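You operate a simulated robot arm through the tools that you are given. There is no shell and no other tool.

Carry out the task below with a simulated two-armed robot. There is one attempt and no reset: what you move stays moved.

Task
Heat the iron on cotton and test its steam button with 4 shots.
Fine: leave it on its base and wait for the green lamp first; dial and red switch end off.

It is judged by the outcome, as a careful person would: the job done as asked, and still so three seconds after it is handed in. It fails if anything else is knocked over, pushed out of place, dropped, spilled or broken.

Robot
Two 7-joint arms with three-finger grippers on one trunk that stands fixed in place. Base frame: the origin is at the foot of the trunk, x ahead of it, y to its left, z up. Units: m, rad, N and s.
The left shoulder is at [0.07, 0.165, 1.188], the right one opposite. With the tool pointing down near the work surface each hand reaches from about 0.38 to 0.88 m from the base axis, measured 20 degrees to its own side. Payload 3.91 kg a hand.
The tool frame of a hand sits at the grasp point between the pads (the TCP): z along the fingers, y along the line on which they close. The tips reach 0.03 m beyond it. The gripper opens to 0.116 m; its body begins 0.073 m behind the TCP.
Orientation is told as [roll, pitch, yaw] about the base's x, y, z axes, in that order, counted from this pose: with the fingers straight down and closing along the base's y, the tool's x points along the base's -x, its y along +y and its z along -z.

Tools
- The arms move only by the tool apply_moves. It takes "left_motion", "right_motion" or both (then of equal length, played together; a hand with none holds still); each is a list of rows, each a list of 7 numbers: the opening, from 0 (shut) to 1 (fully open), then the shift along the base's x, y, z in mm, then the turn, a rotation vector about the base's x, y, z in rad. In form: [[jaw, dx, dy, dz, rx, ry, rz], ...]. A call has 1 to 20 rows; each row shifts and turns the commanded pose from where the row before left it. Rows are played at 5 a second. More than 0.05 m and 0.15 rad between two rows, or a gripper value outside its range, and nothing of the call is played. A pose out of reach is approached as far as the arm can. The call stops where the force on the tool passes 40 N (or 10 N more than at its start, if that is more) or the arm is blocked; 0.2 s more then pass. The fingers move at their own pace (about 0.153 m/s each) and stop on an object; they squeeze with about 43 N. The grip force told is the motor's: it shows also when the fingers shut on nothing. Time passes only in rows, and 0.2 s behind the last, so rows that do not move let the fingers close. The reply holds the time, the measured pose of the TCP, the force on the tool along the base axes, the opening and the grip force, in the units named above and with some noise, with the torque about the TCP (base axes, N m) and any sound that the robot's microphone picked up, and new pictures: "show" is both (left out), scene, wrist or none (wrist: the cameras of the hands that moved).
- Cameras (640 x 400 px; columns grow to the right, rows downward): "scene" is now at [0.135, 0.0425, 1.4938]; the picture's right is [0.44, -0.90, 0.00], its down [-0.43, -0.21, -0.88] and it looks along [0.79, 0.39, -0.48] (base axes); focal length 324 px, centre (320, 200). "left" rides on the left gripper at [0.075, 0.017, -0.088] in its tool frame; the picture's right is [-0.22, 0.97, 0.00], its down [-0.70, -0.16, -0.70] and it looks along [-0.68, -0.16, 0.71] (tool axes); focal length 247 px, centre (320, 200). "right" rides on the right gripper at [0.052, 0.056, -0.088] in its tool frame; the picture's right is [-0.73, 0.68, 0.00], its down [-0.49, -0.52, -0.70] and it looks along [-0.48, -0.51, 0.71] (tool axes); focal length 247 px, centre (320, 200). There is no depth. A picture from a camera that has moved, and an enlarged one, comes with that camera's place and axes in the base frame and with its lens. The place of the scene camera against the robot may be out by one fixed shift of up to 0.025 m in any direction.
- move_column(by): slides the trunk up (or, below 0, down) by that many m; the arms and the scene camera ride with it, the base frame stays. It gives what a move gives, with no picture.
- head_to(pan, tilt): turns the head with the scene camera to pan (to the left, within 1.501 rad either way) and tilt (down, from -0.506 to 1.204), counted from straight ahead of the robot. It gives what a move gives, and a new picture of the scene camera.
- close_up(camera, box): a new picture of the part [left, top, right, bottom] of that camera's present view, enlarged. The clock stands still meanwhile.
- close_job(): hands the job in; it is judged then, once.

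Places have to be worked out from the pictures, the camera data and where the tool is seen. Open the grippers and draw the arms clear of the work before you hand the job in, unless the task says otherwise.

The tools are called after "Request:" as name(argument=value, ...) on one line, values as JSON. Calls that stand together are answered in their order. apply_moves: Moves the arms, as the interface text tells. Its arguments: {"type":"object","properties":{"left_motion":{"type":"array","items":{"type":"array","items":{"type":"number"}}},"right_motion":{"type":"array","items":{"type":"array","items":{"type":"number"}}},"show":{"type":"string","enum":["both","scene","wrist","none"]}},"required":[]} The other tools are called the same way: move_column (by) moves the trunk up or down; head_to (pan, tilt) turns the head that bears the scene camera; close_up (camera, box) takes an enlarged picture of a part of a camera's view; close_job () hands the job in.

At the start:

```text
clock: 0.0
left_position: [0.4159, 0.5751, 1.3658]
left_ee_rot: [0.001, 0.0, 0.001]
left_ft_force: [-0.7, 0.1, 0.6]
left_wrist_torque: [0.01, 0.0, -0.01]
left_width: 0.116
left_finger_force: 0.0
right_position: [0.4288, 0.0626, 1.3527]
right_ee_rot: [-0.001, 0.0, -0.001]
right_ft_force: [0.2, -0.6, 1.0]
right_wrist_torque: [-0.01, 0.01, 0.02]
right_width: 0.116
right_finger_force: 0.0
trunk travel left (down, up): [-0.725, 0.115]
head pan, tilt (commanded): [0.456, 0.501]
```

scene: 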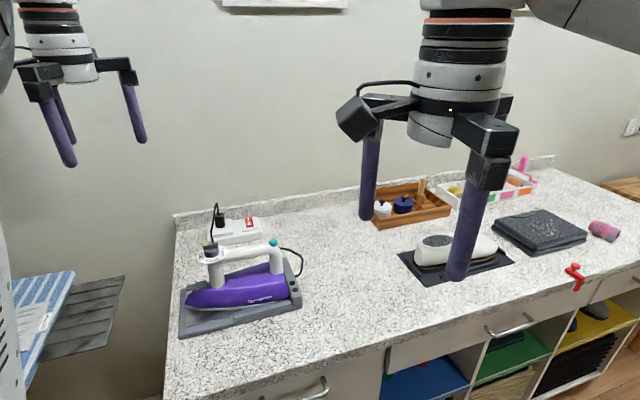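
right: 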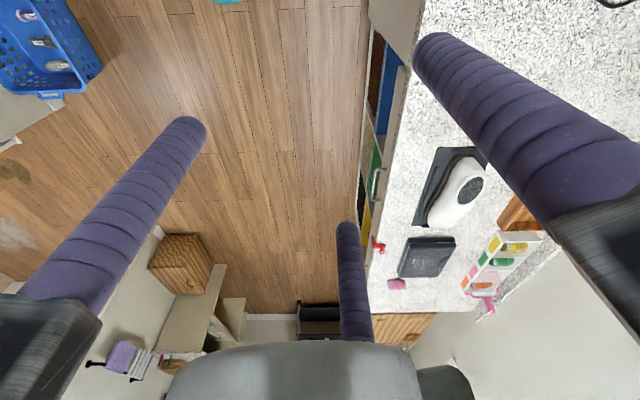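
left: 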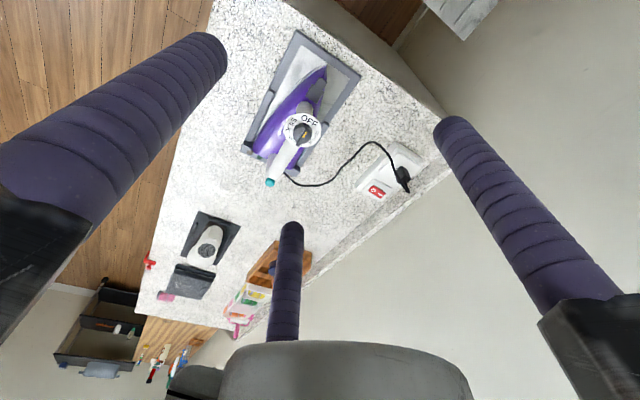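

I see the purple iron on its grey base at left, with a power box and a red switch behind it. I take enlarged views of the iron and the switch to make out the controls.

Request:
close_up(camera="scene", box=[160, 190, 320, 350])

Request:
close_up(camera="left", box=[230, 20, 440, 220])

```text
2.50 times, centred on (240, 270) of scene
camera zoom: at [0.135, 0.0425, 1.4938], right [0.44, -0.9, 0.0], down [-0.43, -0.21, -0.88], along [0.79, 0.39, -0.48], focal length 809 px, centre (520, 25)
```

zoom: 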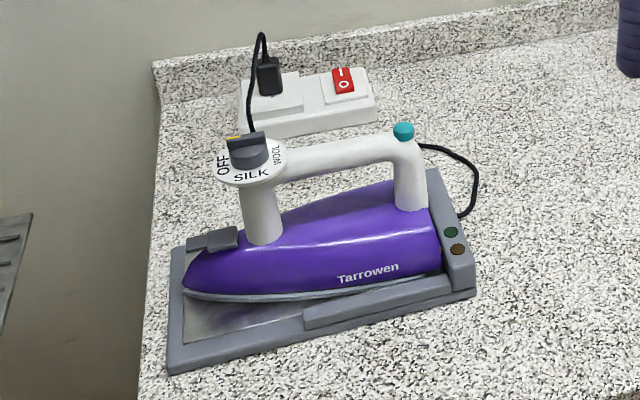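

```text
2.00 times, centred on (335, 120) of left
camera zoom: at [0.3399, 0.5934, 1.4536], right [0.22, 0.97, 0.0], down [0.7, -0.16, 0.7], along [0.68, -0.16, -0.71], focal length 494 px, centre (290, 360)
```

zoom: 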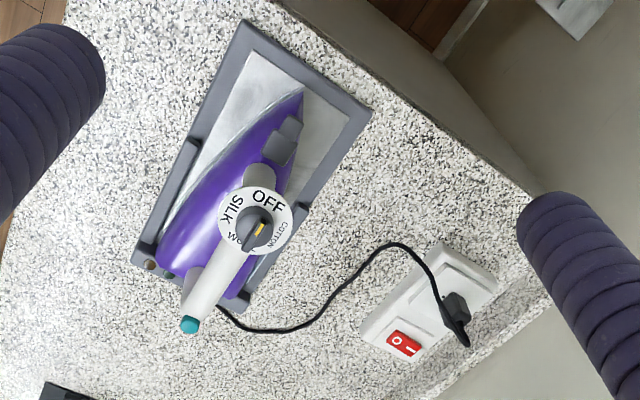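

The estimates from the two cameras put the dial near [0.547, 0.513, 1.056], the teal steam button near [0.643, 0.415, 1.05] and the red switch near [0.835, 0.642, 0.93]. I zoom in further to read the dial pointer, switch state and lamps.

Request:
close_up(camera="scene", box=[205, 215, 255, 250])

Request:
close_up(camera="left", box=[270, 95, 340, 140])

Request:
close_up(camera="left", box=[350, 140, 430, 200])

Request:
close_up(camera="scene", box=[250, 230, 310, 310])

```text
11.43 times, centred on (230, 232) of scene
camera zoom: at [0.135, 0.0425, 1.4938], right [0.44, -0.9, 0.0], down [-0.43, -0.21, -0.88], along [0.79, 0.39, -0.48], focal length 3697 px, centre (1349, -171)
```

zoom: 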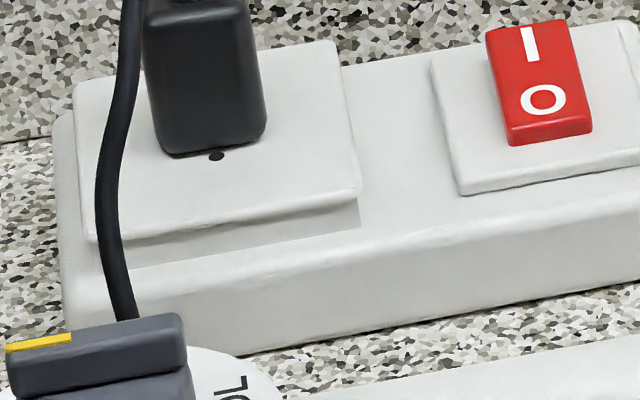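

```text
8.89 times, centred on (305, 118) of left
camera zoom: at [0.3399, 0.5934, 1.4536], right [0.22, 0.97, 0.0], down [0.7, -0.16, 0.7], along [0.68, -0.16, -0.71], focal length 2195 px, centre (453, 933)
```

zoom: 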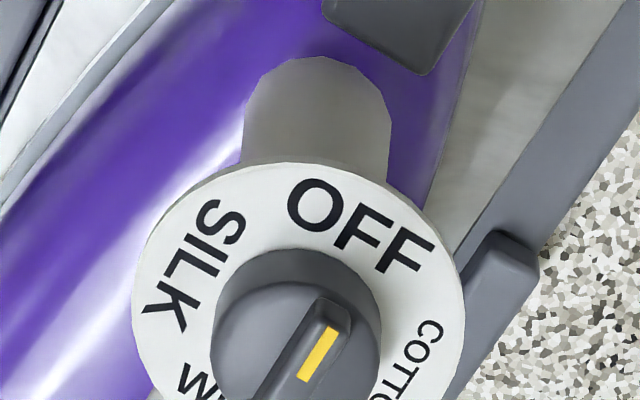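

```text
6.67 times, centred on (390, 170) of left
camera zoom: at [0.3399, 0.5934, 1.4536], right [0.22, 0.97, 0.0], down [0.7, -0.16, 0.7], along [0.68, -0.16, -0.71], focal length 1646 px, centre (-147, 400)
```

zoom: 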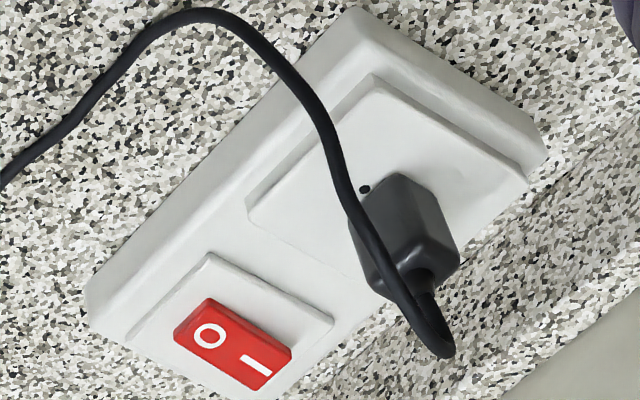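

```text
5.00 times, centred on (280, 270) of scene
camera zoom: at [0.135, 0.0425, 1.4938], right [0.44, -0.9, 0.0], down [-0.43, -0.21, -0.88], along [0.79, 0.39, -0.48], focal length 1617 px, centre (520, -150)
```

zoom: 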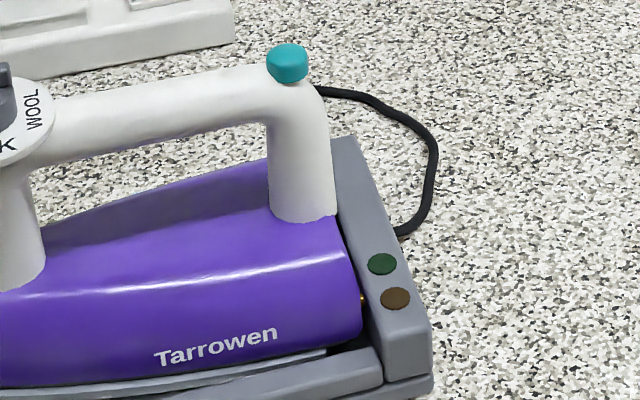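

The dial's yellow ridge points at OFF and both lamps are dark; the rocker seems to have I at its far end and O at its near end. I bring the left hand above the dial, keeping high, for a better look and shut the fingers to see how they meet.

Request:
apply_moves(left_motion=[[1, 30, -15, -25, 0, 0, 0], [0, 30, -15, -25, 0, 0, 0], [0, 30, -15, -25, 0, 0, 0], [0, 10, -5, -15, 0, 0, 0], [0, 0, 0, 0, 0, 0, 0]], show="both")

```text
clock: 1.2
left_position: [0.5145, 0.5251, 1.2768]
left_ee_rot: [0.001, 0.0, 0.001]
left_ft_force: [-0.1, 0.3, -0.3]
left_wrist_torque: [0.02, -0.04, 0.0]
left_width: 0.009
left_finger_force: 43.0
right_position: [0.4285, 0.0627, 1.3529]
right_ee_rot: [0.001, 0.0, -0.003]
right_ft_force: [-0.6, 0.5, 0.3]
right_wrist_torque: [0.0, 0.0, 0.01]
right_width: 0.116
right_finger_force: 0.1
trunk travel left (down, up): [-0.725, 0.115]
head pan, tilt (commanded): [0.456, 0.501]
camera scene: at [0.1345, 0.0424, 1.4938], right [0.44, -0.9, 0.0], down [-0.43, -0.21, -0.88], along [0.79, 0.39, -0.48], focal length 324 px, centre (320, 200)
camera left: at [0.4381, 0.5427, 1.3646], right [0.22, 0.97, 0.0], down [0.7, -0.16, 0.7], along [0.68, -0.16, -0.71], focal length 247 px, centre (320, 200)
```

scene: 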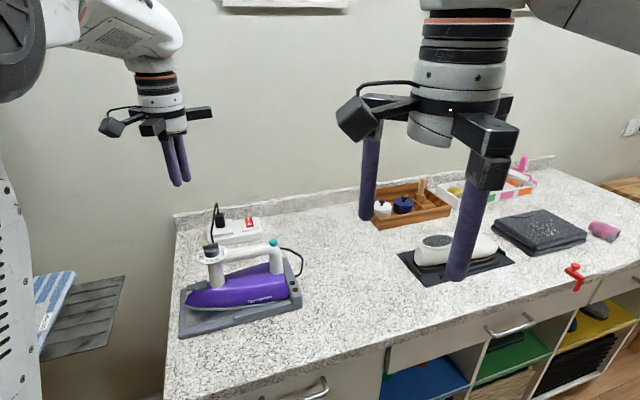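
left: 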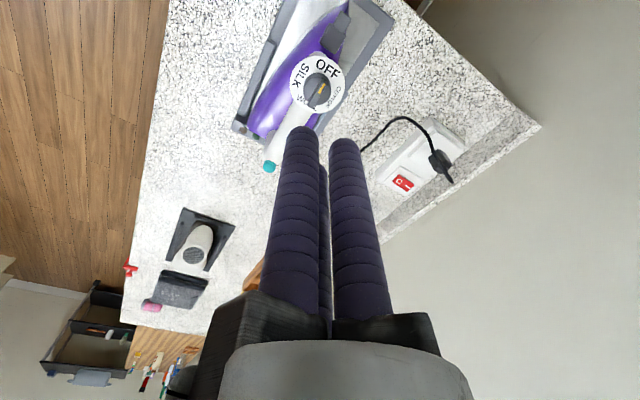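

The three fingers close radially to a bundle, so the round knob can be gripped and twisted about the vertical. I zoom on the dial, switch and lamps from here.

Request:
close_up(camera="left", box=[270, 40, 370, 130])

Request:
close_up(camera="left", box=[360, 110, 480, 210])

Request:
close_up(camera="left", box=[220, 100, 330, 190])

```text
4.44 times, centred on (320, 85) of left
camera zoom: at [0.4381, 0.5427, 1.3646], right [0.22, 0.97, 0.0], down [0.7, -0.16, 0.7], along [0.68, -0.16, -0.71], focal length 1098 px, centre (320, 711)
```

zoom: 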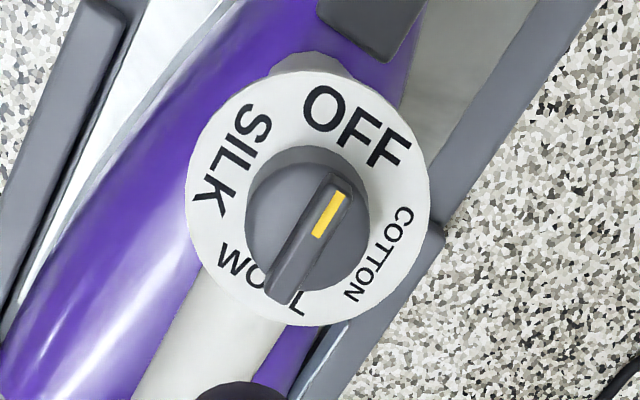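

```text
4.00 times, centred on (420, 160) of left
camera zoom: at [0.4381, 0.5427, 1.3646], right [0.22, 0.97, 0.0], down [0.7, -0.16, 0.7], along [0.68, -0.16, -0.71], focal length 988 px, centre (-80, 360)
```

zoom: 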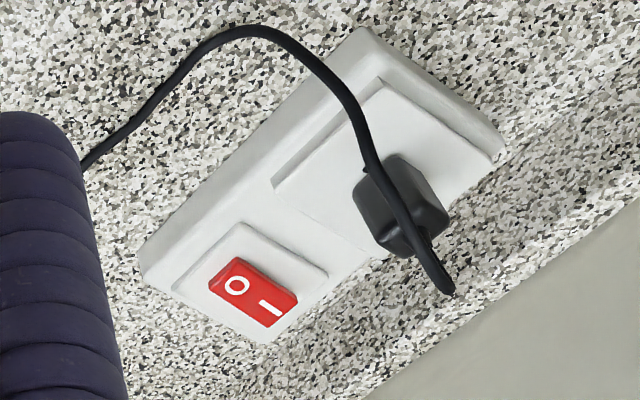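

```text
4.44 times, centred on (275, 145) of left
camera zoom: at [0.4381, 0.5427, 1.3646], right [0.22, 0.97, 0.0], down [0.7, -0.16, 0.7], along [0.68, -0.16, -0.71], focal length 1098 px, centre (520, 444)
```

zoom: 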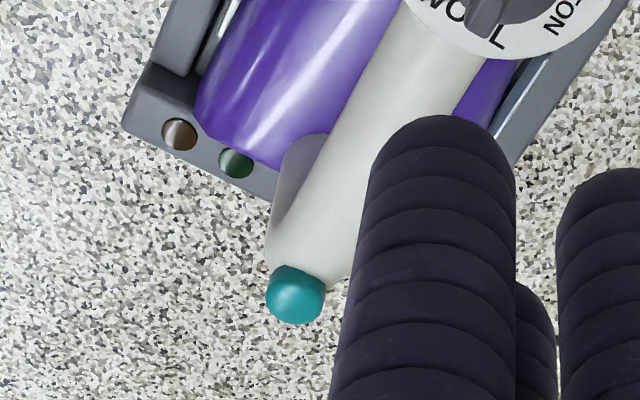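

The pointer is on OFF with COTTON a quarter turn clockwise (seen from above). I zoom strongly on the rocker to tell whether its I or O end is pressed in.

Request:
close_up(camera="scene", box=[240, 212, 260, 228])

Request:
close_up(camera="left", box=[380, 165, 425, 200])

```text
16.00 times, centred on (250, 220) of scene
camera zoom: at [0.1345, 0.0424, 1.4938], right [0.44, -0.9, 0.0], down [-0.43, -0.21, -0.88], along [0.79, 0.39, -0.48], focal length 5176 px, centre (1440, -120)
```

zoom: 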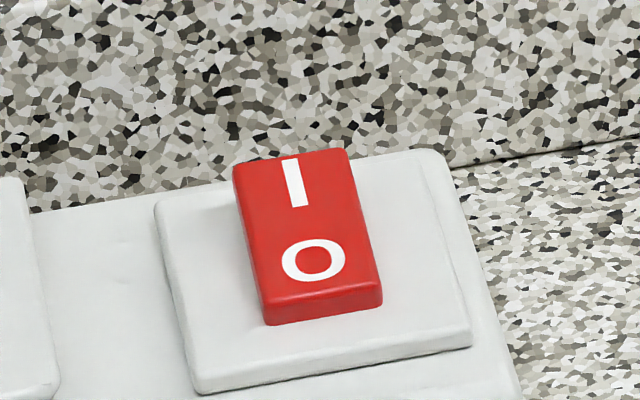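

```text
11.43 times, centred on (402, 182) of left
camera zoom: at [0.4381, 0.5427, 1.3646], right [0.22, 0.97, 0.0], down [0.7, -0.16, 0.7], along [0.68, -0.16, -0.71], focal length 2823 px, centre (-623, 400)
```

zoom: 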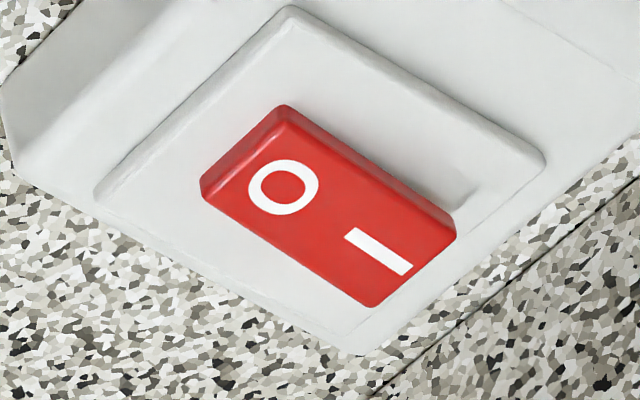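

The rocker's shading, shadow and foreshortening show its O end pressed, so the switch is off now. I look closely at the knob's side profile and the handle before planning the grip.

Request:
close_up(camera="scene", box=[195, 232, 245, 272])

Request:
close_up(camera="scene", box=[195, 225, 305, 300])

```text
10.00 times, centred on (220, 252) of scene
camera zoom: at [0.1345, 0.0424, 1.4938], right [0.44, -0.9, 0.0], down [-0.43, -0.21, -0.88], along [0.79, 0.39, -0.48], focal length 3235 px, centre (1320, -320)
```

zoom: 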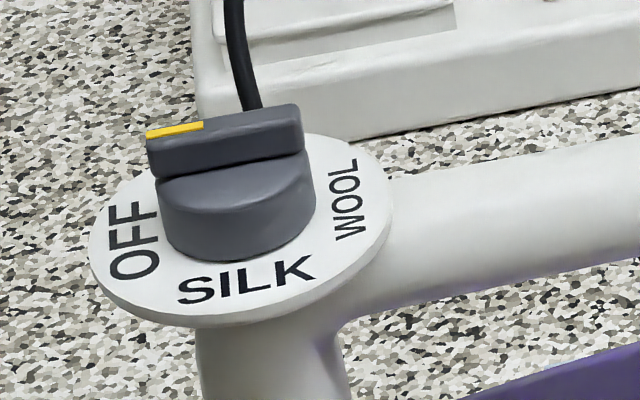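

```text
5.33 times, centred on (250, 262) of scene
camera zoom: at [0.1345, 0.0424, 1.4938], right [0.44, -0.9, 0.0], down [-0.43, -0.21, -0.88], along [0.79, 0.39, -0.48], focal length 1725 px, centre (693, -133)
```

zoom: 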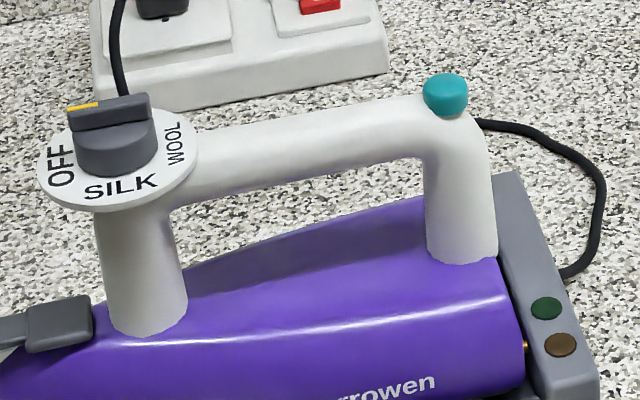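

The knob is about 35 mm wide and 27 mm tall on a 67 mm label disc whose top I judge near z 1.035, at about [0.551, 0.512]. I move the open left hand directly above it, yawed 0.6 rad so the fingers straddle the handle, with tips staying well above the knob.

Request:
apply_moves(left_motion=[[0.7, 7, -3, -25, 0, 0, 0.12], [0.7, 7, -3, -28, 0, 0, 0.12], [0.7, 7, -3, -28, 0, 0, 0.12], [0.7, 7, -3, -28, 0, 0, 0.12], [0.7, 8, -2, -28, 0, 0, 0.12], [0.7, 0, 0, 0, 0, 0, 0]], show="both")

```text
clock: 2.6
left_position: [0.5514, 0.5125, 1.1399]
left_ee_rot: [0.001, -0.001, 0.603]
left_ft_force: [0.1, 0.3, 0.8]
left_wrist_torque: [0.0, 0.01, 0.02]
left_width: 0.0812
left_finger_force: 0.0
right_position: [0.4285, 0.0625, 1.3529]
right_ee_rot: [0.0, -0.002, 0.001]
right_ft_force: [1.0, 0.0, 0.3]
right_wrist_torque: [0.01, -0.02, 0.0]
right_width: 0.1157
right_finger_force: 0.0
trunk travel left (down, up): [-0.725, 0.115]
head pan, tilt (commanded): [0.456, 0.501]
camera scene: at [0.1343, 0.0423, 1.4938], right [0.44, -0.9, 0.0], down [-0.43, -0.21, -0.88], along [0.79, 0.39, -0.48], focal length 324 px, centre (320, 200)
camera left: at [0.4781, 0.4847, 1.2275], right [-0.37, 0.93, 0.0], down [0.66, 0.26, 0.7], along [0.65, 0.26, -0.71], focal length 247 px, centre (320, 200)
```

scene: 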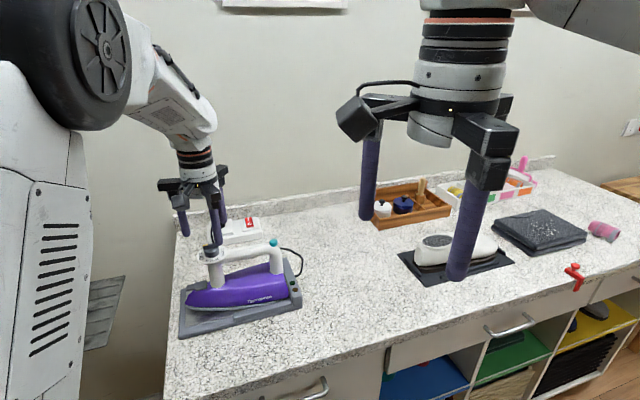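
left: 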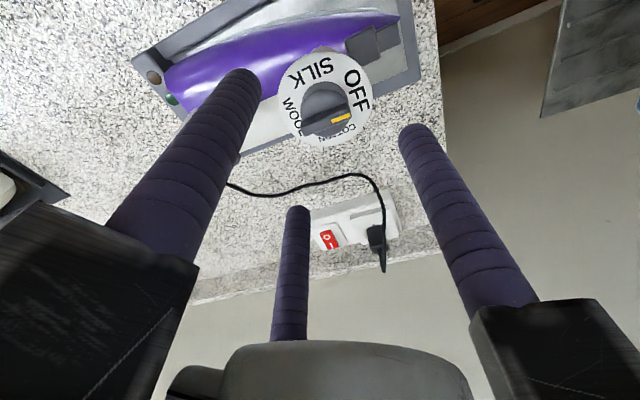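

The disc sits almost exactly under the hand in the wrist view. I zoom to measure the remaining offset precisely.

Request:
close_up(camera="left", box=[260, 30, 390, 160])

Request:
close_up(camera="scene", box=[150, 160, 310, 270])

```text
3.08 times, centred on (325, 95) of left
camera zoom: at [0.4781, 0.4847, 1.2275], right [-0.37, 0.93, 0.0], down [0.66, 0.26, 0.7], along [0.65, 0.26, -0.71], focal length 760 px, centre (305, 523)
```

zoom: 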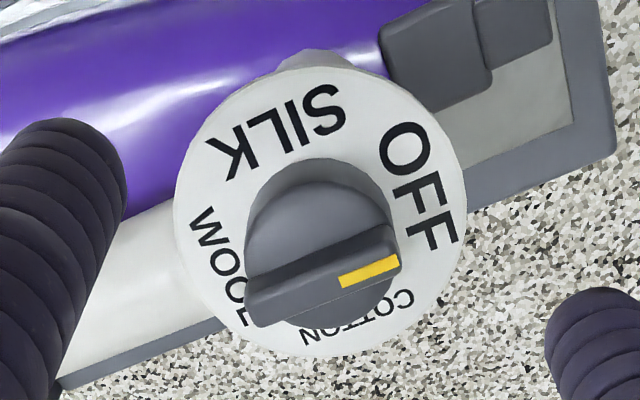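

```text
3.64 times, centred on (230, 215) of scene
camera zoom: at [0.1343, 0.0423, 1.4938], right [0.44, -0.9, 0.0], down [-0.43, -0.21, -0.88], along [0.79, 0.39, -0.48], focal length 1176 px, centre (647, 146)
```

zoom: 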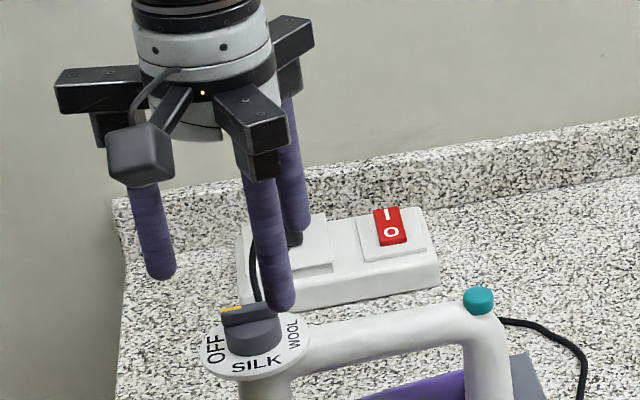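

Triangulating the wrist views puts the disc centre at about [0.5435, 0.5136, 1.052] and the ridge top near z 1.079. I shift 8 mm back and lower to tips just above the ridge, then re-check.

Request:
apply_moves(left_motion=[[0.7, -4, 0.5, -10, 0, 0, 0], [0.7, -4, 0.5, -12, 0, 0, 0], [0.7, 0, 0, 0, 0, 0, 0]], show="wrist")

Request:
close_up(camera="left", box=[250, 50, 400, 180])

```text
clock: 3.4
left_position: [0.5452, 0.5134, 1.1166]
left_ee_rot: [-0.001, 0.001, 0.6]
left_ft_force: [-0.5, 0.9, -0.5]
left_wrist_torque: [-0.02, 0.0, -0.02]
left_width: 0.0812
left_finger_force: 0.1
right_position: [0.4296, 0.0615, 1.3518]
right_ee_rot: [-0.001, -0.002, 0.0]
right_ft_force: [0.3, -0.8, 0.3]
right_wrist_torque: [0.01, -0.03, -0.01]
right_width: 0.1159
right_finger_force: 0.1
trunk travel left (down, up): [-0.725, 0.115]
head pan, tilt (commanded): [0.456, 0.501]
camera left: at [0.4714, 0.485, 1.2046], right [-0.37, 0.93, 0.0], down [0.66, 0.26, 0.7], along [0.65, 0.26, -0.71], focal length 247 px, centre (320, 200)
```

left: 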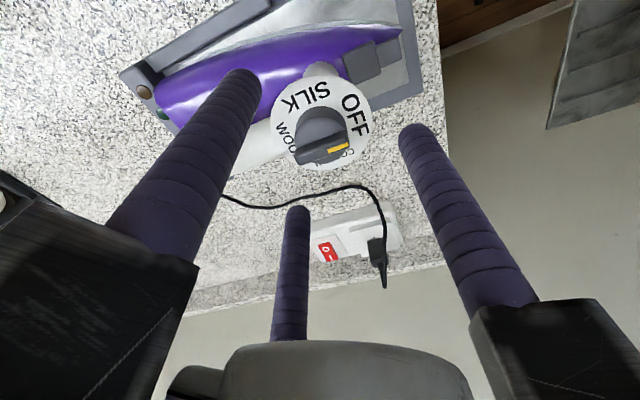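

```text
3.08 times, centred on (325, 115) of left
camera zoom: at [0.4714, 0.485, 1.2046], right [-0.37, 0.93, 0.0], down [0.66, 0.26, 0.7], along [0.65, 0.26, -0.71], focal length 760 px, centre (305, 462)
```

zoom: 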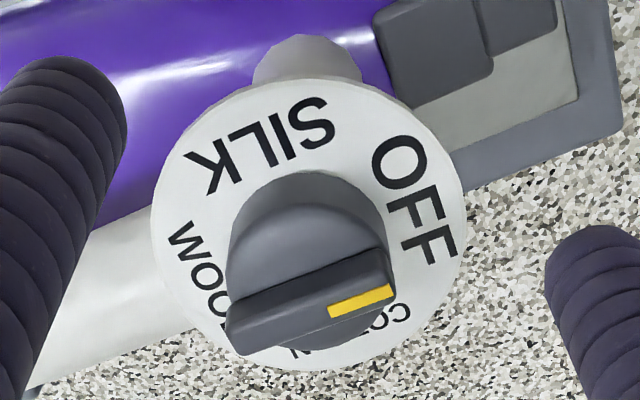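

The disc is now within about 1 mm of the tool axis (disc near [0.5437, 0.5139, 1.052]). I lower so the tips are about 5 mm above the disc and partly close to just wider than the knob.

Request:
apply_moves(left_motion=[[0.7, 0, 1, -10, 0, 0, 0], [0.7, 0, 0, -10, 0, 0, 0], [0.7, 0, 0, -9, 0, 0, 0], [0.42, 0, 0, 0, 0, 0, 0], [0.42, 0, 0, 0, 0, 0, 0]], show="both")

Request:
close_up(camera="left", box=[230, 80, 410, 230])

Request:
close_up(camera="scene", box=[160, 190, 280, 270])

```text
clock: 4.6
left_position: [0.5426, 0.5127, 1.0883]
left_ee_rot: [-0.001, -0.001, 0.6]
left_ft_force: [0.6, 1.2, 9.2]
left_wrist_torque: [0.01, 0.04, 0.03]
left_width: 0.048
left_finger_force: 0.0
right_position: [0.4296, 0.0619, 1.353]
right_ee_rot: [0.002, 0.0, 0.0]
right_ft_force: [-0.1, 0.4, -0.4]
right_wrist_torque: [0.0, -0.01, -0.01]
right_width: 0.1158
right_finger_force: 0.1
trunk travel left (down, up): [-0.725, 0.115]
head pan, tilt (commanded): [0.456, 0.501]
camera scene: at [0.134, 0.0417, 1.494], right [0.44, -0.9, 0.0], down [-0.43, -0.21, -0.88], along [0.79, 0.39, -0.48], focal length 324 px, centre (320, 200)
camera left: at [0.4698, 0.4861, 1.1769], right [-0.37, 0.93, 0.0], down [0.66, 0.26, 0.7], along [0.65, 0.26, -0.71], focal length 247 px, centre (320, 200)
```

scene: 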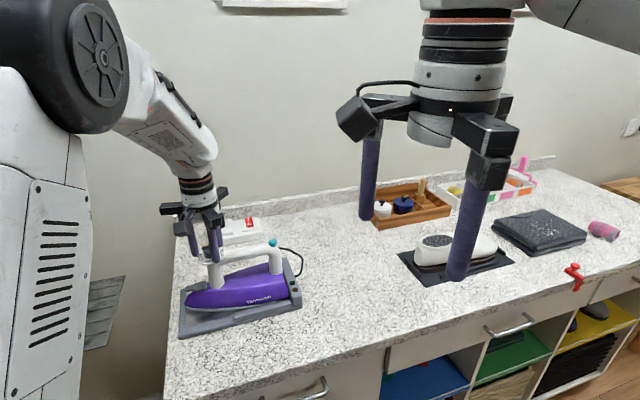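
left: 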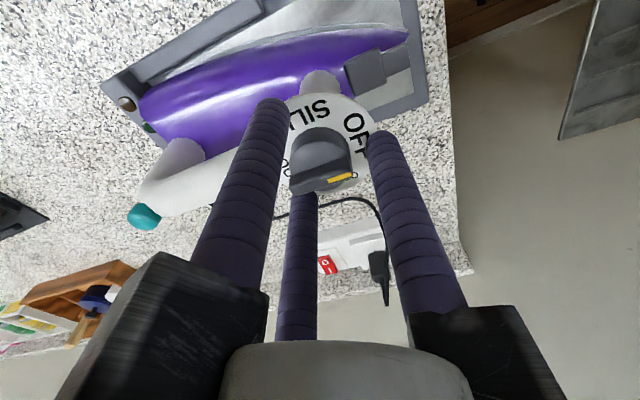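

```text
2.67 times, centred on (320, 155) of left
camera zoom: at [0.4698, 0.4861, 1.1769], right [-0.37, 0.93, 0.0], down [0.66, 0.26, 0.7], along [0.65, 0.26, -0.71], focal length 659 px, centre (320, 320)
```

zoom: 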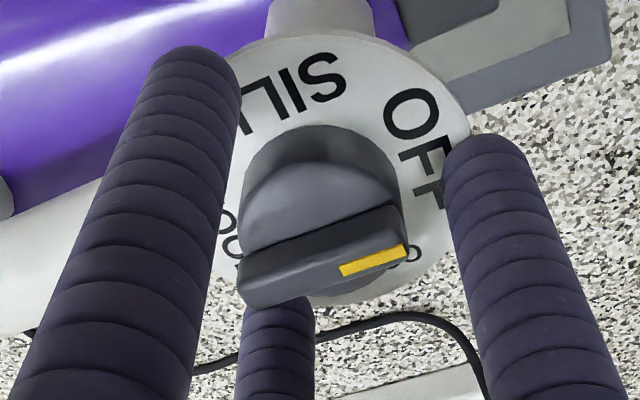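

```text
5.00 times, centred on (220, 230) of scene
camera zoom: at [0.134, 0.0417, 1.494], right [0.44, -0.9, 0.0], down [-0.43, -0.21, -0.88], along [0.79, 0.39, -0.48], focal length 1617 px, centre (820, 50)
```

zoom: 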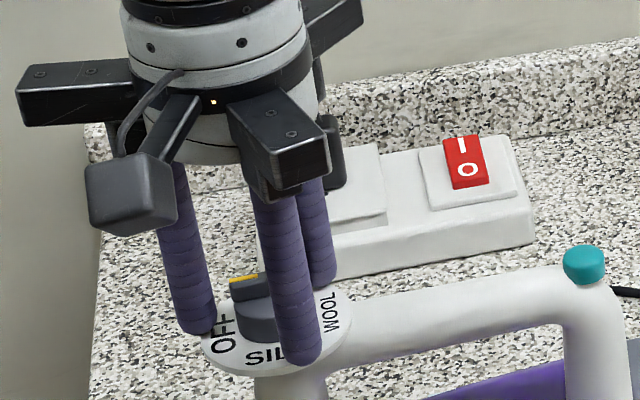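

The 9 N upward force says the tips just touch the disc, so its top is near z 1.058. I rise 3 mm to free it and then close gently on the knob.

Request:
apply_moves(left_motion=[[0.42, 0, 0, 3, 0, 0, 0], [0.36, 0, 0, 0.5, 0, 0, 0], [0.3, 0, 0, 0, 0, 0, 0], [0.25, 0, 0, 0, 0, 0, 0], [0.2, 0, 0, 0, 0, 0, 0]], show="wrist")

Request:
close_up(camera="left", box=[230, 80, 410, 230])

```text
clock: 5.8
left_position: [0.5436, 0.5134, 1.0903]
left_ee_rot: [0.0, 0.0, 0.599]
left_ft_force: [-0.3, 1.7, 0.3]
left_wrist_torque: [-0.26, -0.48, 0.11]
left_width: 0.032
left_finger_force: 43.3
right_position: [0.4293, 0.0645, 1.3529]
right_ee_rot: [0.001, 0.0, -0.001]
right_ft_force: [-0.4, -0.1, 0.3]
right_wrist_torque: [0.0, -0.02, 0.01]
right_width: 0.1161
right_finger_force: 0.1
trunk travel left (down, up): [-0.725, 0.115]
head pan, tilt (commanded): [0.456, 0.501]
camera left: at [0.4708, 0.4865, 1.1788], right [-0.37, 0.93, 0.0], down [0.66, 0.26, 0.7], along [0.65, 0.26, -0.71], focal length 247 px, centre (320, 200)
```

left: 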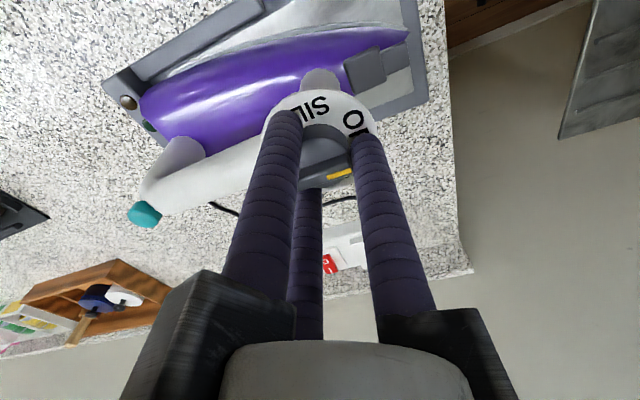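

```text
2.67 times, centred on (320, 155) of left
camera zoom: at [0.4708, 0.4865, 1.1788], right [-0.37, 0.93, 0.0], down [0.66, 0.26, 0.7], along [0.65, 0.26, -0.71], focal length 659 px, centre (320, 320)
```

zoom: 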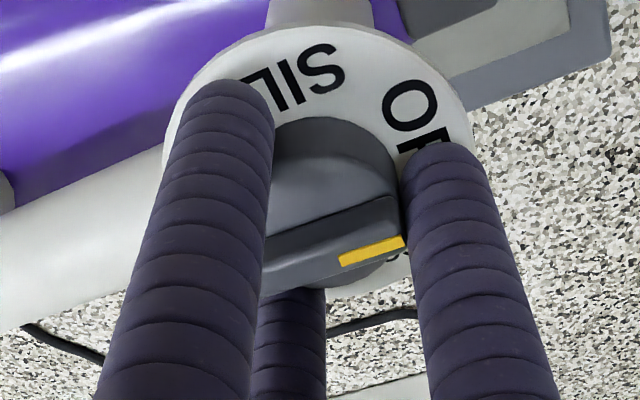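

The knob is gripped evenly (width 32 mm, side force under 2 N). I test a small clockwise turn toward COTTON and watch the torque for a stop.

Request:
apply_moves(left_motion=[[0.2, 0, 0, 0, 0, 0, -0.05], [0.2, 0, 0, 0, 0, 0, -0.05], [0.2, 0, 0, 0, 0, 0, 0]], show="wrist")

Request:
close_up(camera="left", box=[230, 80, 410, 230])

```text
clock: 6.6
left_position: [0.5448, 0.5148, 1.0912]
left_ee_rot: [-0.001, 0.001, 0.501]
left_ft_force: [2.9, 3.2, -0.1]
left_wrist_torque: [-0.02, -0.5, 0.47]
left_width: 0.0315
left_finger_force: 43.2
right_position: [0.4299, 0.0636, 1.3528]
right_ee_rot: [0.001, 0.0, 0.001]
right_ft_force: [-0.1, -0.5, 0.0]
right_wrist_torque: [-0.02, -0.02, -0.01]
right_width: 0.1158
right_finger_force: 0.0
trunk travel left (down, up): [-0.725, 0.115]
head pan, tilt (commanded): [0.456, 0.501]
camera left: at [0.4694, 0.494, 1.1789], right [-0.27, 0.96, 0.0], down [0.69, 0.19, 0.7], along [0.67, 0.19, -0.71], focal length 247 px, centre (320, 200)
```

left: 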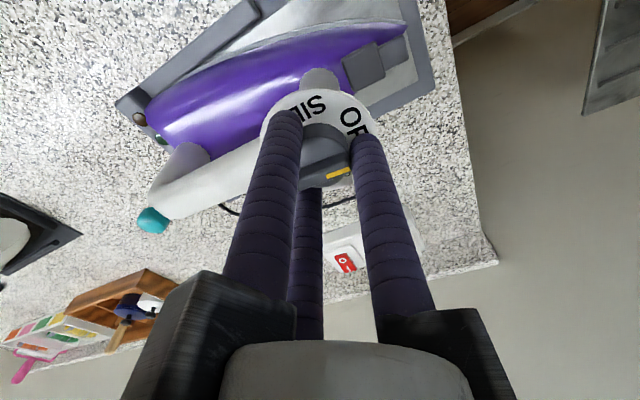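

```text
2.67 times, centred on (320, 155) of left
camera zoom: at [0.4694, 0.494, 1.1789], right [-0.27, 0.96, 0.0], down [0.69, 0.19, 0.7], along [0.67, 0.19, -0.71], focal length 659 px, centre (320, 320)
```

zoom: 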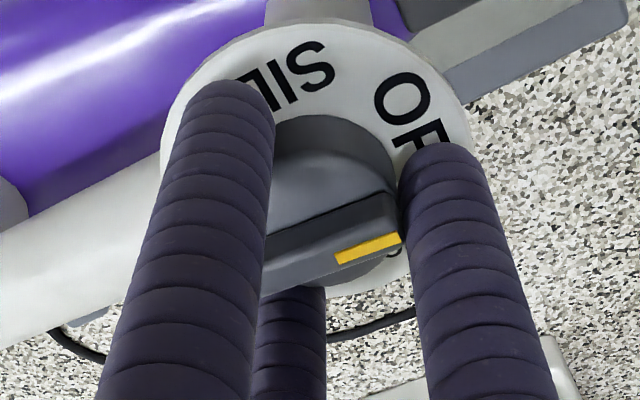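

Torque about z rose to 0.47 N m and the pointer moved less than the hand, which looks like a stop in this direction. I go back and try the same small angle counter-clockwise toward SILK for comparison.

Request:
apply_moves(left_motion=[[0.2, 0, 0, 0, 0, 0, 0.05], [0.2, 0, 0, 0, 0, 0, 0.05], [0.2, 0, 0, 0, 0, 0, 0.05], [0.2, 0, 0, 0, 0, 0, 0.05], [0.2, 0, 0, 0, 0, 0, 0.05], [0.2, 0, 0, 0, 0, 0, 0]], show="wrist")

Request:
close_up(camera="left", box=[230, 80, 410, 230])

```text
clock: 8.0
left_position: [0.5448, 0.5119, 1.0911]
left_ee_rot: [0.0, -0.001, 0.751]
left_ft_force: [1.5, -0.6, 0.7]
left_wrist_torque: [-0.27, -0.38, 0.01]
left_width: 0.0317
left_finger_force: 42.6
right_position: [0.4297, 0.0626, 1.352]
right_ee_rot: [0.0, -0.001, -0.001]
right_ft_force: [-0.2, 0.6, 0.1]
right_wrist_torque: [0.05, -0.05, -0.01]
right_width: 0.116
right_finger_force: 0.1
trunk travel left (down, up): [-0.725, 0.115]
head pan, tilt (commanded): [0.456, 0.501]
camera left: at [0.4765, 0.4761, 1.1789], right [-0.5, 0.87, 0.0], down [0.62, 0.36, 0.7], along [0.6, 0.35, -0.71], focal length 247 px, centre (320, 200)
```

left: 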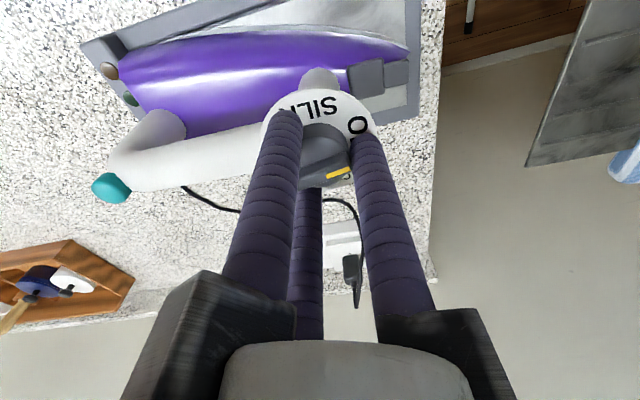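

```text
2.67 times, centred on (320, 155) of left
camera zoom: at [0.4765, 0.4761, 1.1789], right [-0.5, 0.87, 0.0], down [0.62, 0.36, 0.7], along [0.6, 0.35, -0.71], focal length 659 px, centre (320, 320)
```

zoom: 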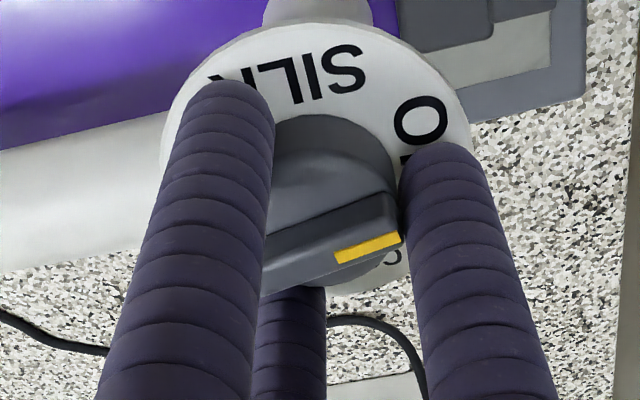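

The knob now follows the hand counter-clockwise with almost no torque, so the dial runs OFF→SILK→WOOL→COTTON this way. I continue counter-clockwise and watch forces and the wrist's range.

Request:
apply_moves(left_motion=[[0.2, 0, 0, 0, 0, 0, 0.12], [0.2, 0, 0, 0, 0, 0, 0.12], [0.2, 0, 0, 0, 0, 0, 0.12], [0.2, 0, 0, 0, 0, 0, 0.12], [0.2, 0, 0, 0, 0, 0, 0.12], [0.2, 0, 0, 0, 0, 0, 0.12], [0.2, 0, 0, 0, 0, 0, 0]], show="both")

Request:
close_up(camera="left", box=[230, 80, 410, 230])

```text
clock: 9.6
left_position: [0.5434, 0.5137, 1.0914]
left_ee_rot: [0.001, 0.0, 1.471]
left_ft_force: [-0.3, 0.8, 0.8]
left_wrist_torque: [0.06, -0.24, -0.01]
left_width: 0.0317
left_finger_force: 43.2
right_position: [0.4293, 0.0641, 1.3528]
right_ee_rot: [0.0, 0.001, 0.0]
right_ft_force: [-0.3, 0.7, 0.2]
right_wrist_torque: [-0.04, 0.0, 0.0]
right_width: 0.1165
right_finger_force: 0.1
trunk travel left (down, up): [-0.725, 0.115]
head pan, tilt (commanded): [0.456, 0.501]
camera scene: at [0.1347, 0.0427, 1.4938], right [0.44, -0.9, 0.0], down [-0.43, -0.21, -0.88], along [0.79, 0.39, -0.48], focal length 324 px, centre (320, 200)
camera left: at [0.518, 0.4416, 1.1788], right [-0.95, 0.32, 0.0], down [0.23, 0.68, 0.7], along [0.22, 0.66, -0.71], focal length 247 px, centre (320, 200)
```

scene: 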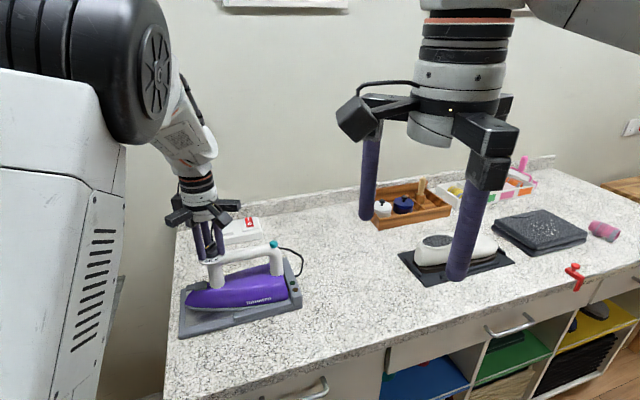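
left: 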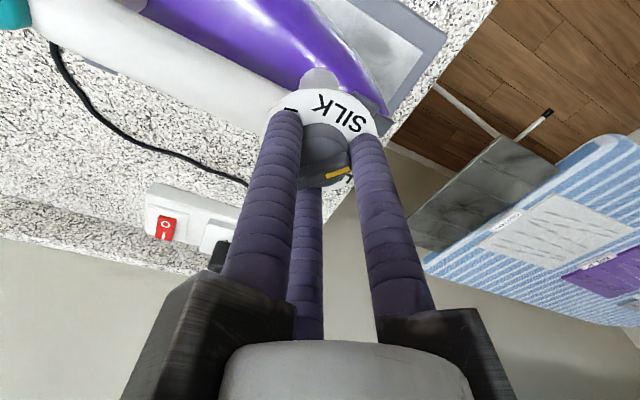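

```text
2.67 times, centred on (320, 155) of left
camera zoom: at [0.518, 0.4416, 1.1788], right [-0.95, 0.32, 0.0], down [0.23, 0.68, 0.7], along [0.22, 0.66, -0.71], focal length 659 px, centre (320, 320)
```

zoom: 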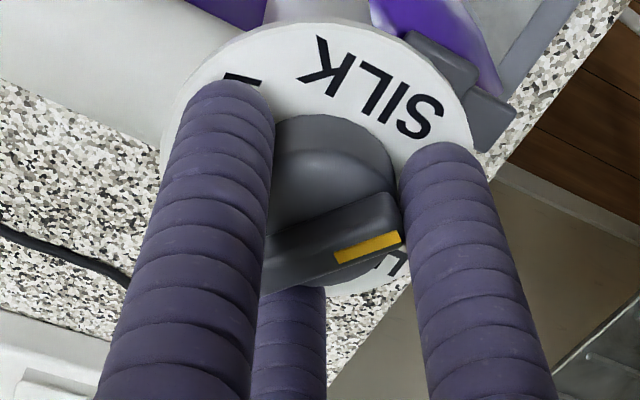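

The dial turns smoothly with the hand (yaw now 1.47, torque near zero). I keep turning counter-clockwise.

Request:
apply_moves(left_motion=[[0.2, 0, 0, 0, 0, 0, 0.12], [0.2, 0, 0, 0, 0, 0, 0.12], [0.2, 0, 0, 0, 0, 0, 0.12], [0.2, 0, 0, 0, 0, 0, 0.12], [0.2, 0, 0, 0, 0, 0, 0.12], [0.2, 0, 0, 0, 0, 0, 0.12], [0.2, 0, 0, 0, 0, 0, 0]], show="both")

Request:
close_up(camera="left", box=[230, 80, 410, 230])

```text
clock: 11.2
left_position: [0.5446, 0.5142, 1.0907]
left_ee_rot: [0.001, 0.0, 2.191]
left_ft_force: [2.1, -0.1, 0.1]
left_wrist_torque: [0.08, -0.24, 0.02]
left_width: 0.0316
left_finger_force: 42.9
right_position: [0.4308, 0.0623, 1.3516]
right_ee_rot: [0.001, -0.001, 0.0]
right_ft_force: [-0.4, -0.8, 0.6]
right_wrist_torque: [0.01, 0.01, -0.01]
right_width: 0.1161
right_finger_force: 0.0
trunk travel left (down, up): [-0.725, 0.115]
head pan, tilt (commanded): [0.456, 0.501]
camera scene: at [0.1359, 0.0431, 1.4936], right [0.44, -0.9, 0.0], down [-0.43, -0.21, -0.88], along [0.79, 0.39, -0.48], focal length 324 px, centre (320, 200)
camera left: at [0.5729, 0.4439, 1.179], right [-0.92, -0.39, 0.0], down [-0.27, 0.66, 0.7], along [-0.27, 0.65, -0.71], focal length 247 px, centre (320, 200)
```

scene: 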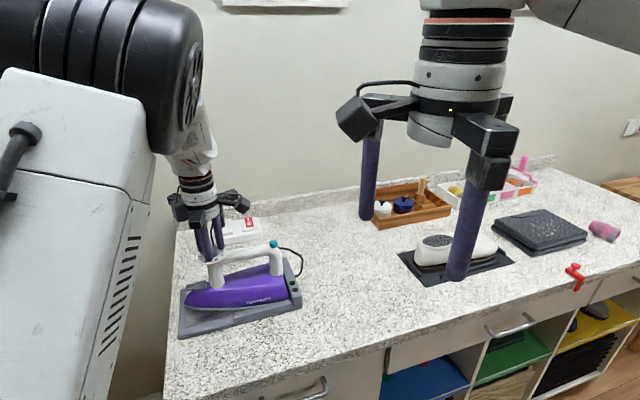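
left: 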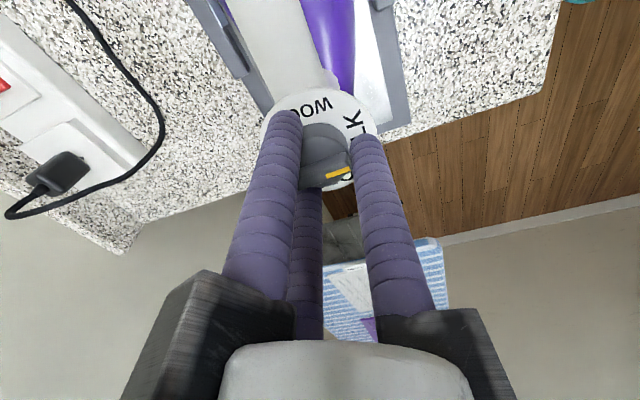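

```text
2.67 times, centred on (320, 155) of left
camera zoom: at [0.5729, 0.4439, 1.179], right [-0.92, -0.39, 0.0], down [-0.27, 0.66, 0.7], along [-0.27, 0.65, -0.71], focal length 659 px, centre (320, 320)
```

zoom: 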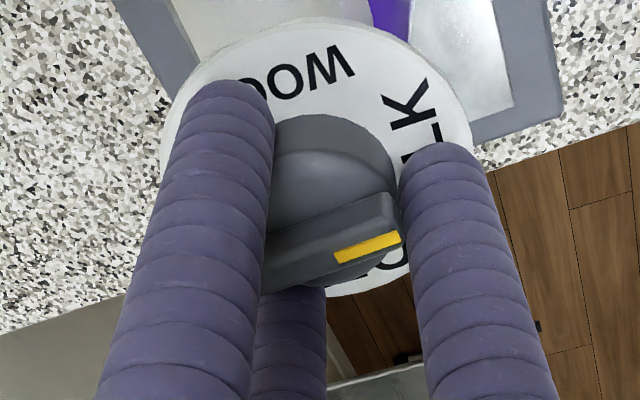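

The pointer is now around SILK and everything stays slack. I continue another 0.7 rad, checking that the wrist still tracks.

Request:
apply_moves(left_motion=[[0.2, 0, 0, 0, 0, 0, 0.12], [0.2, 0, 0, 0, 0, 0, 0.12], [0.2, 0, 0, 0, 0, 0, 0.12], [0.2, 0, 0, 0, 0, 0, 0.12], [0.2, 0, 0, 0, 0, 0, 0.12], [0.2, 0, 0, 0, 0, 0, 0.12], [0.2, 0, 0, 0, 0, 0, 0]], show="both")

Request:
close_up(camera="left", box=[230, 80, 410, 230])

```text
clock: 12.8
left_position: [0.5445, 0.5128, 1.0909]
left_ee_rot: [0.001, 0.001, 2.911]
left_ft_force: [0.9, 1.0, 0.8]
left_wrist_torque: [0.41, -0.21, -0.01]
left_width: 0.0314
left_finger_force: 42.9
right_position: [0.4301, 0.0633, 1.3516]
right_ee_rot: [0.001, 0.001, 0.001]
right_ft_force: [1.3, -0.3, -0.3]
right_wrist_torque: [0.0, 0.04, 0.01]
right_width: 0.1163
right_finger_force: 0.0
trunk travel left (down, up): [-0.725, 0.115]
head pan, tilt (commanded): [0.456, 0.501]
camera scene: at [0.1356, 0.043, 1.4937], right [0.44, -0.9, 0.0], down [-0.43, -0.21, -0.88], along [0.79, 0.39, -0.48], focal length 324 px, centre (320, 200)
camera left: at [0.6119, 0.4806, 1.1789], right [-0.44, -0.9, 0.0], down [-0.64, 0.31, 0.7], along [-0.63, 0.31, -0.71], focal length 247 px, centre (320, 200)
```

scene: 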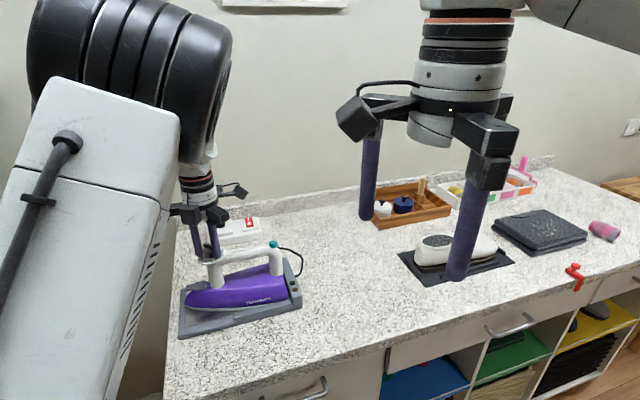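
left: 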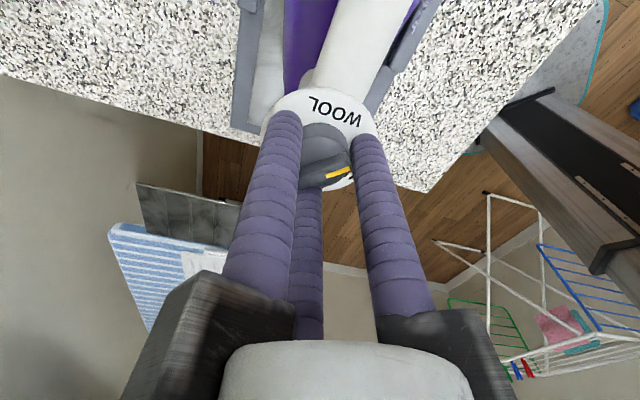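

```text
2.67 times, centred on (320, 155) of left
camera zoom: at [0.6119, 0.4806, 1.1789], right [-0.44, -0.9, 0.0], down [-0.64, 0.31, 0.7], along [-0.63, 0.31, -0.71], focal length 659 px, centre (320, 320)
```

zoom: 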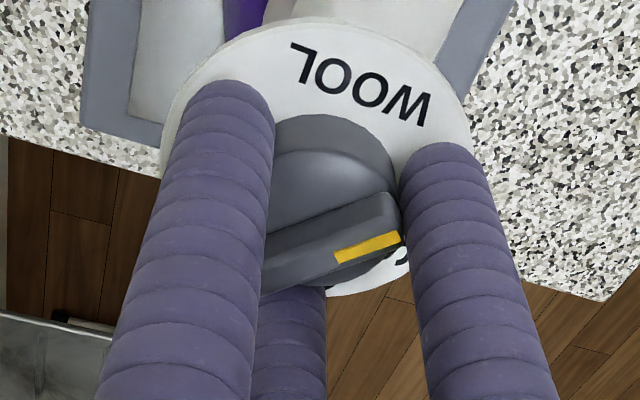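

Still tracking at yaw 2.91, pointer between SILK and WOOL. I release, rise 30 mm, unwind the wrist by 2.4 rad and look again before re-gripping.

Request:
apply_moves(left_motion=[[0.5, 0, 0, 0, 0, 0, 0], [0.5, 0, 0, 0, 0, 0, 0], [0.5, 0, 0, 15, 0, 0, 0], [0.5, 0, 0, 15, 0, 0, 0], [0.5, 0, 0, 0, 0, 0, -0.15], [0.5, 0, 0, 0, 0, 0, -0.15], [0.5, 0, 0, 0, 0, 0, -0.15], [0.5, 0, 0, 0, 0, 0, -0.15], [0.5, 0, 0, 0, 0, 0, -0.15], [0.5, 0, 0, 0, 0, 0, -0.15], [0.5, 0, 0, 0, 0, 0, -0.15], [0.5, 0, 0, 0, 0, 0, -0.15], [0.5, 0, 0, 0, 0, 0, -0.15], [0.5, 0, 0, 0, 0, 0, -0.15], [0.5, 0, 0, 0, 0, 0, -0.15], [0.5, 0, 0, 0, 0, 0, -0.15], [0.5, 0, 0, 0, 0, 0, -0.15], [0.5, 0, 0, 0, 0, 0, -0.15], [0.5, 0, 0, 0, 0, 0, -0.15], [0.5, 0, 0, 0, 0, 0, -0.15]], show="both")

Request:
close_up(camera="left", box=[230, 50, 410, 200])

```text
clock: 17.0
left_position: [0.5444, 0.5132, 1.122]
left_ee_rot: [0.0, 0.001, 0.51]
left_ft_force: [-0.4, -0.8, 0.4]
left_wrist_torque: [0.03, 0.0, 0.01]
left_width: 0.058
left_finger_force: 0.0
right_position: [0.4297, 0.0631, 1.3523]
right_ee_rot: [-0.001, 0.001, 0.0]
right_ft_force: [0.4, 0.1, -0.1]
right_wrist_torque: [0.0, 0.01, -0.04]
right_width: 0.1159
right_finger_force: 0.1
trunk travel left (down, up): [-0.725, 0.115]
head pan, tilt (commanded): [0.456, 0.501]
camera scene: at [0.1349, 0.0429, 1.4938], right [0.44, -0.9, 0.0], down [-0.43, -0.21, -0.88], along [0.79, 0.39, -0.48], focal length 324 px, centre (320, 200)
camera left: at [0.469, 0.4929, 1.2092], right [-0.28, 0.96, 0.0], down [0.69, 0.2, 0.7], along [0.67, 0.2, -0.71], focal length 247 px, centre (320, 200)
```

scene: 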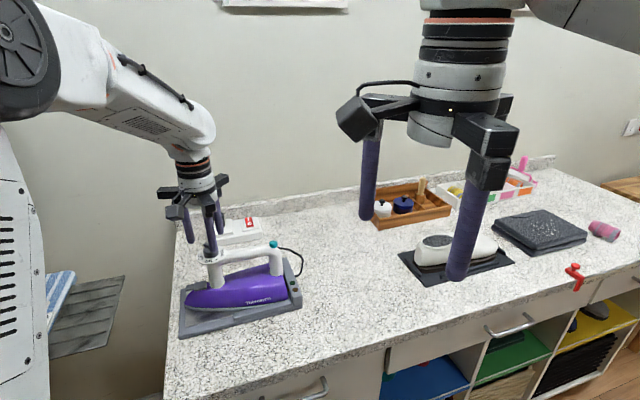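
left: 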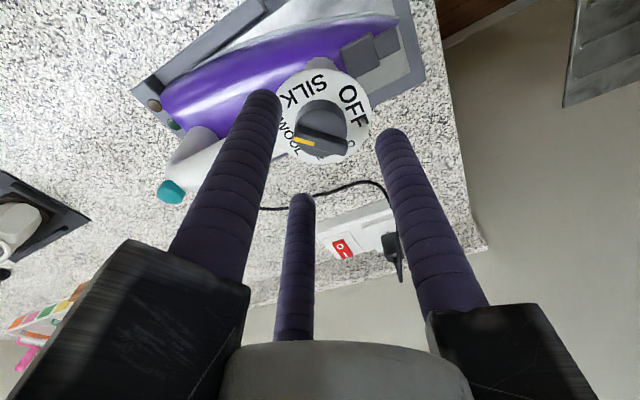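

```text
2.67 times, centred on (320, 125) of left
camera zoom: at [0.469, 0.4929, 1.2092], right [-0.28, 0.96, 0.0], down [0.69, 0.2, 0.7], along [0.67, 0.2, -0.71], focal length 659 px, centre (320, 400)
```

zoom: 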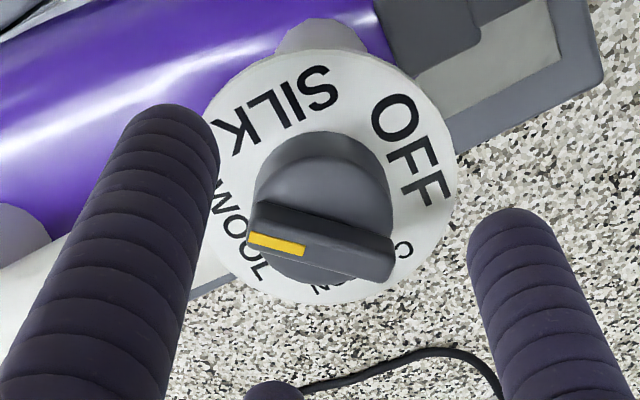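

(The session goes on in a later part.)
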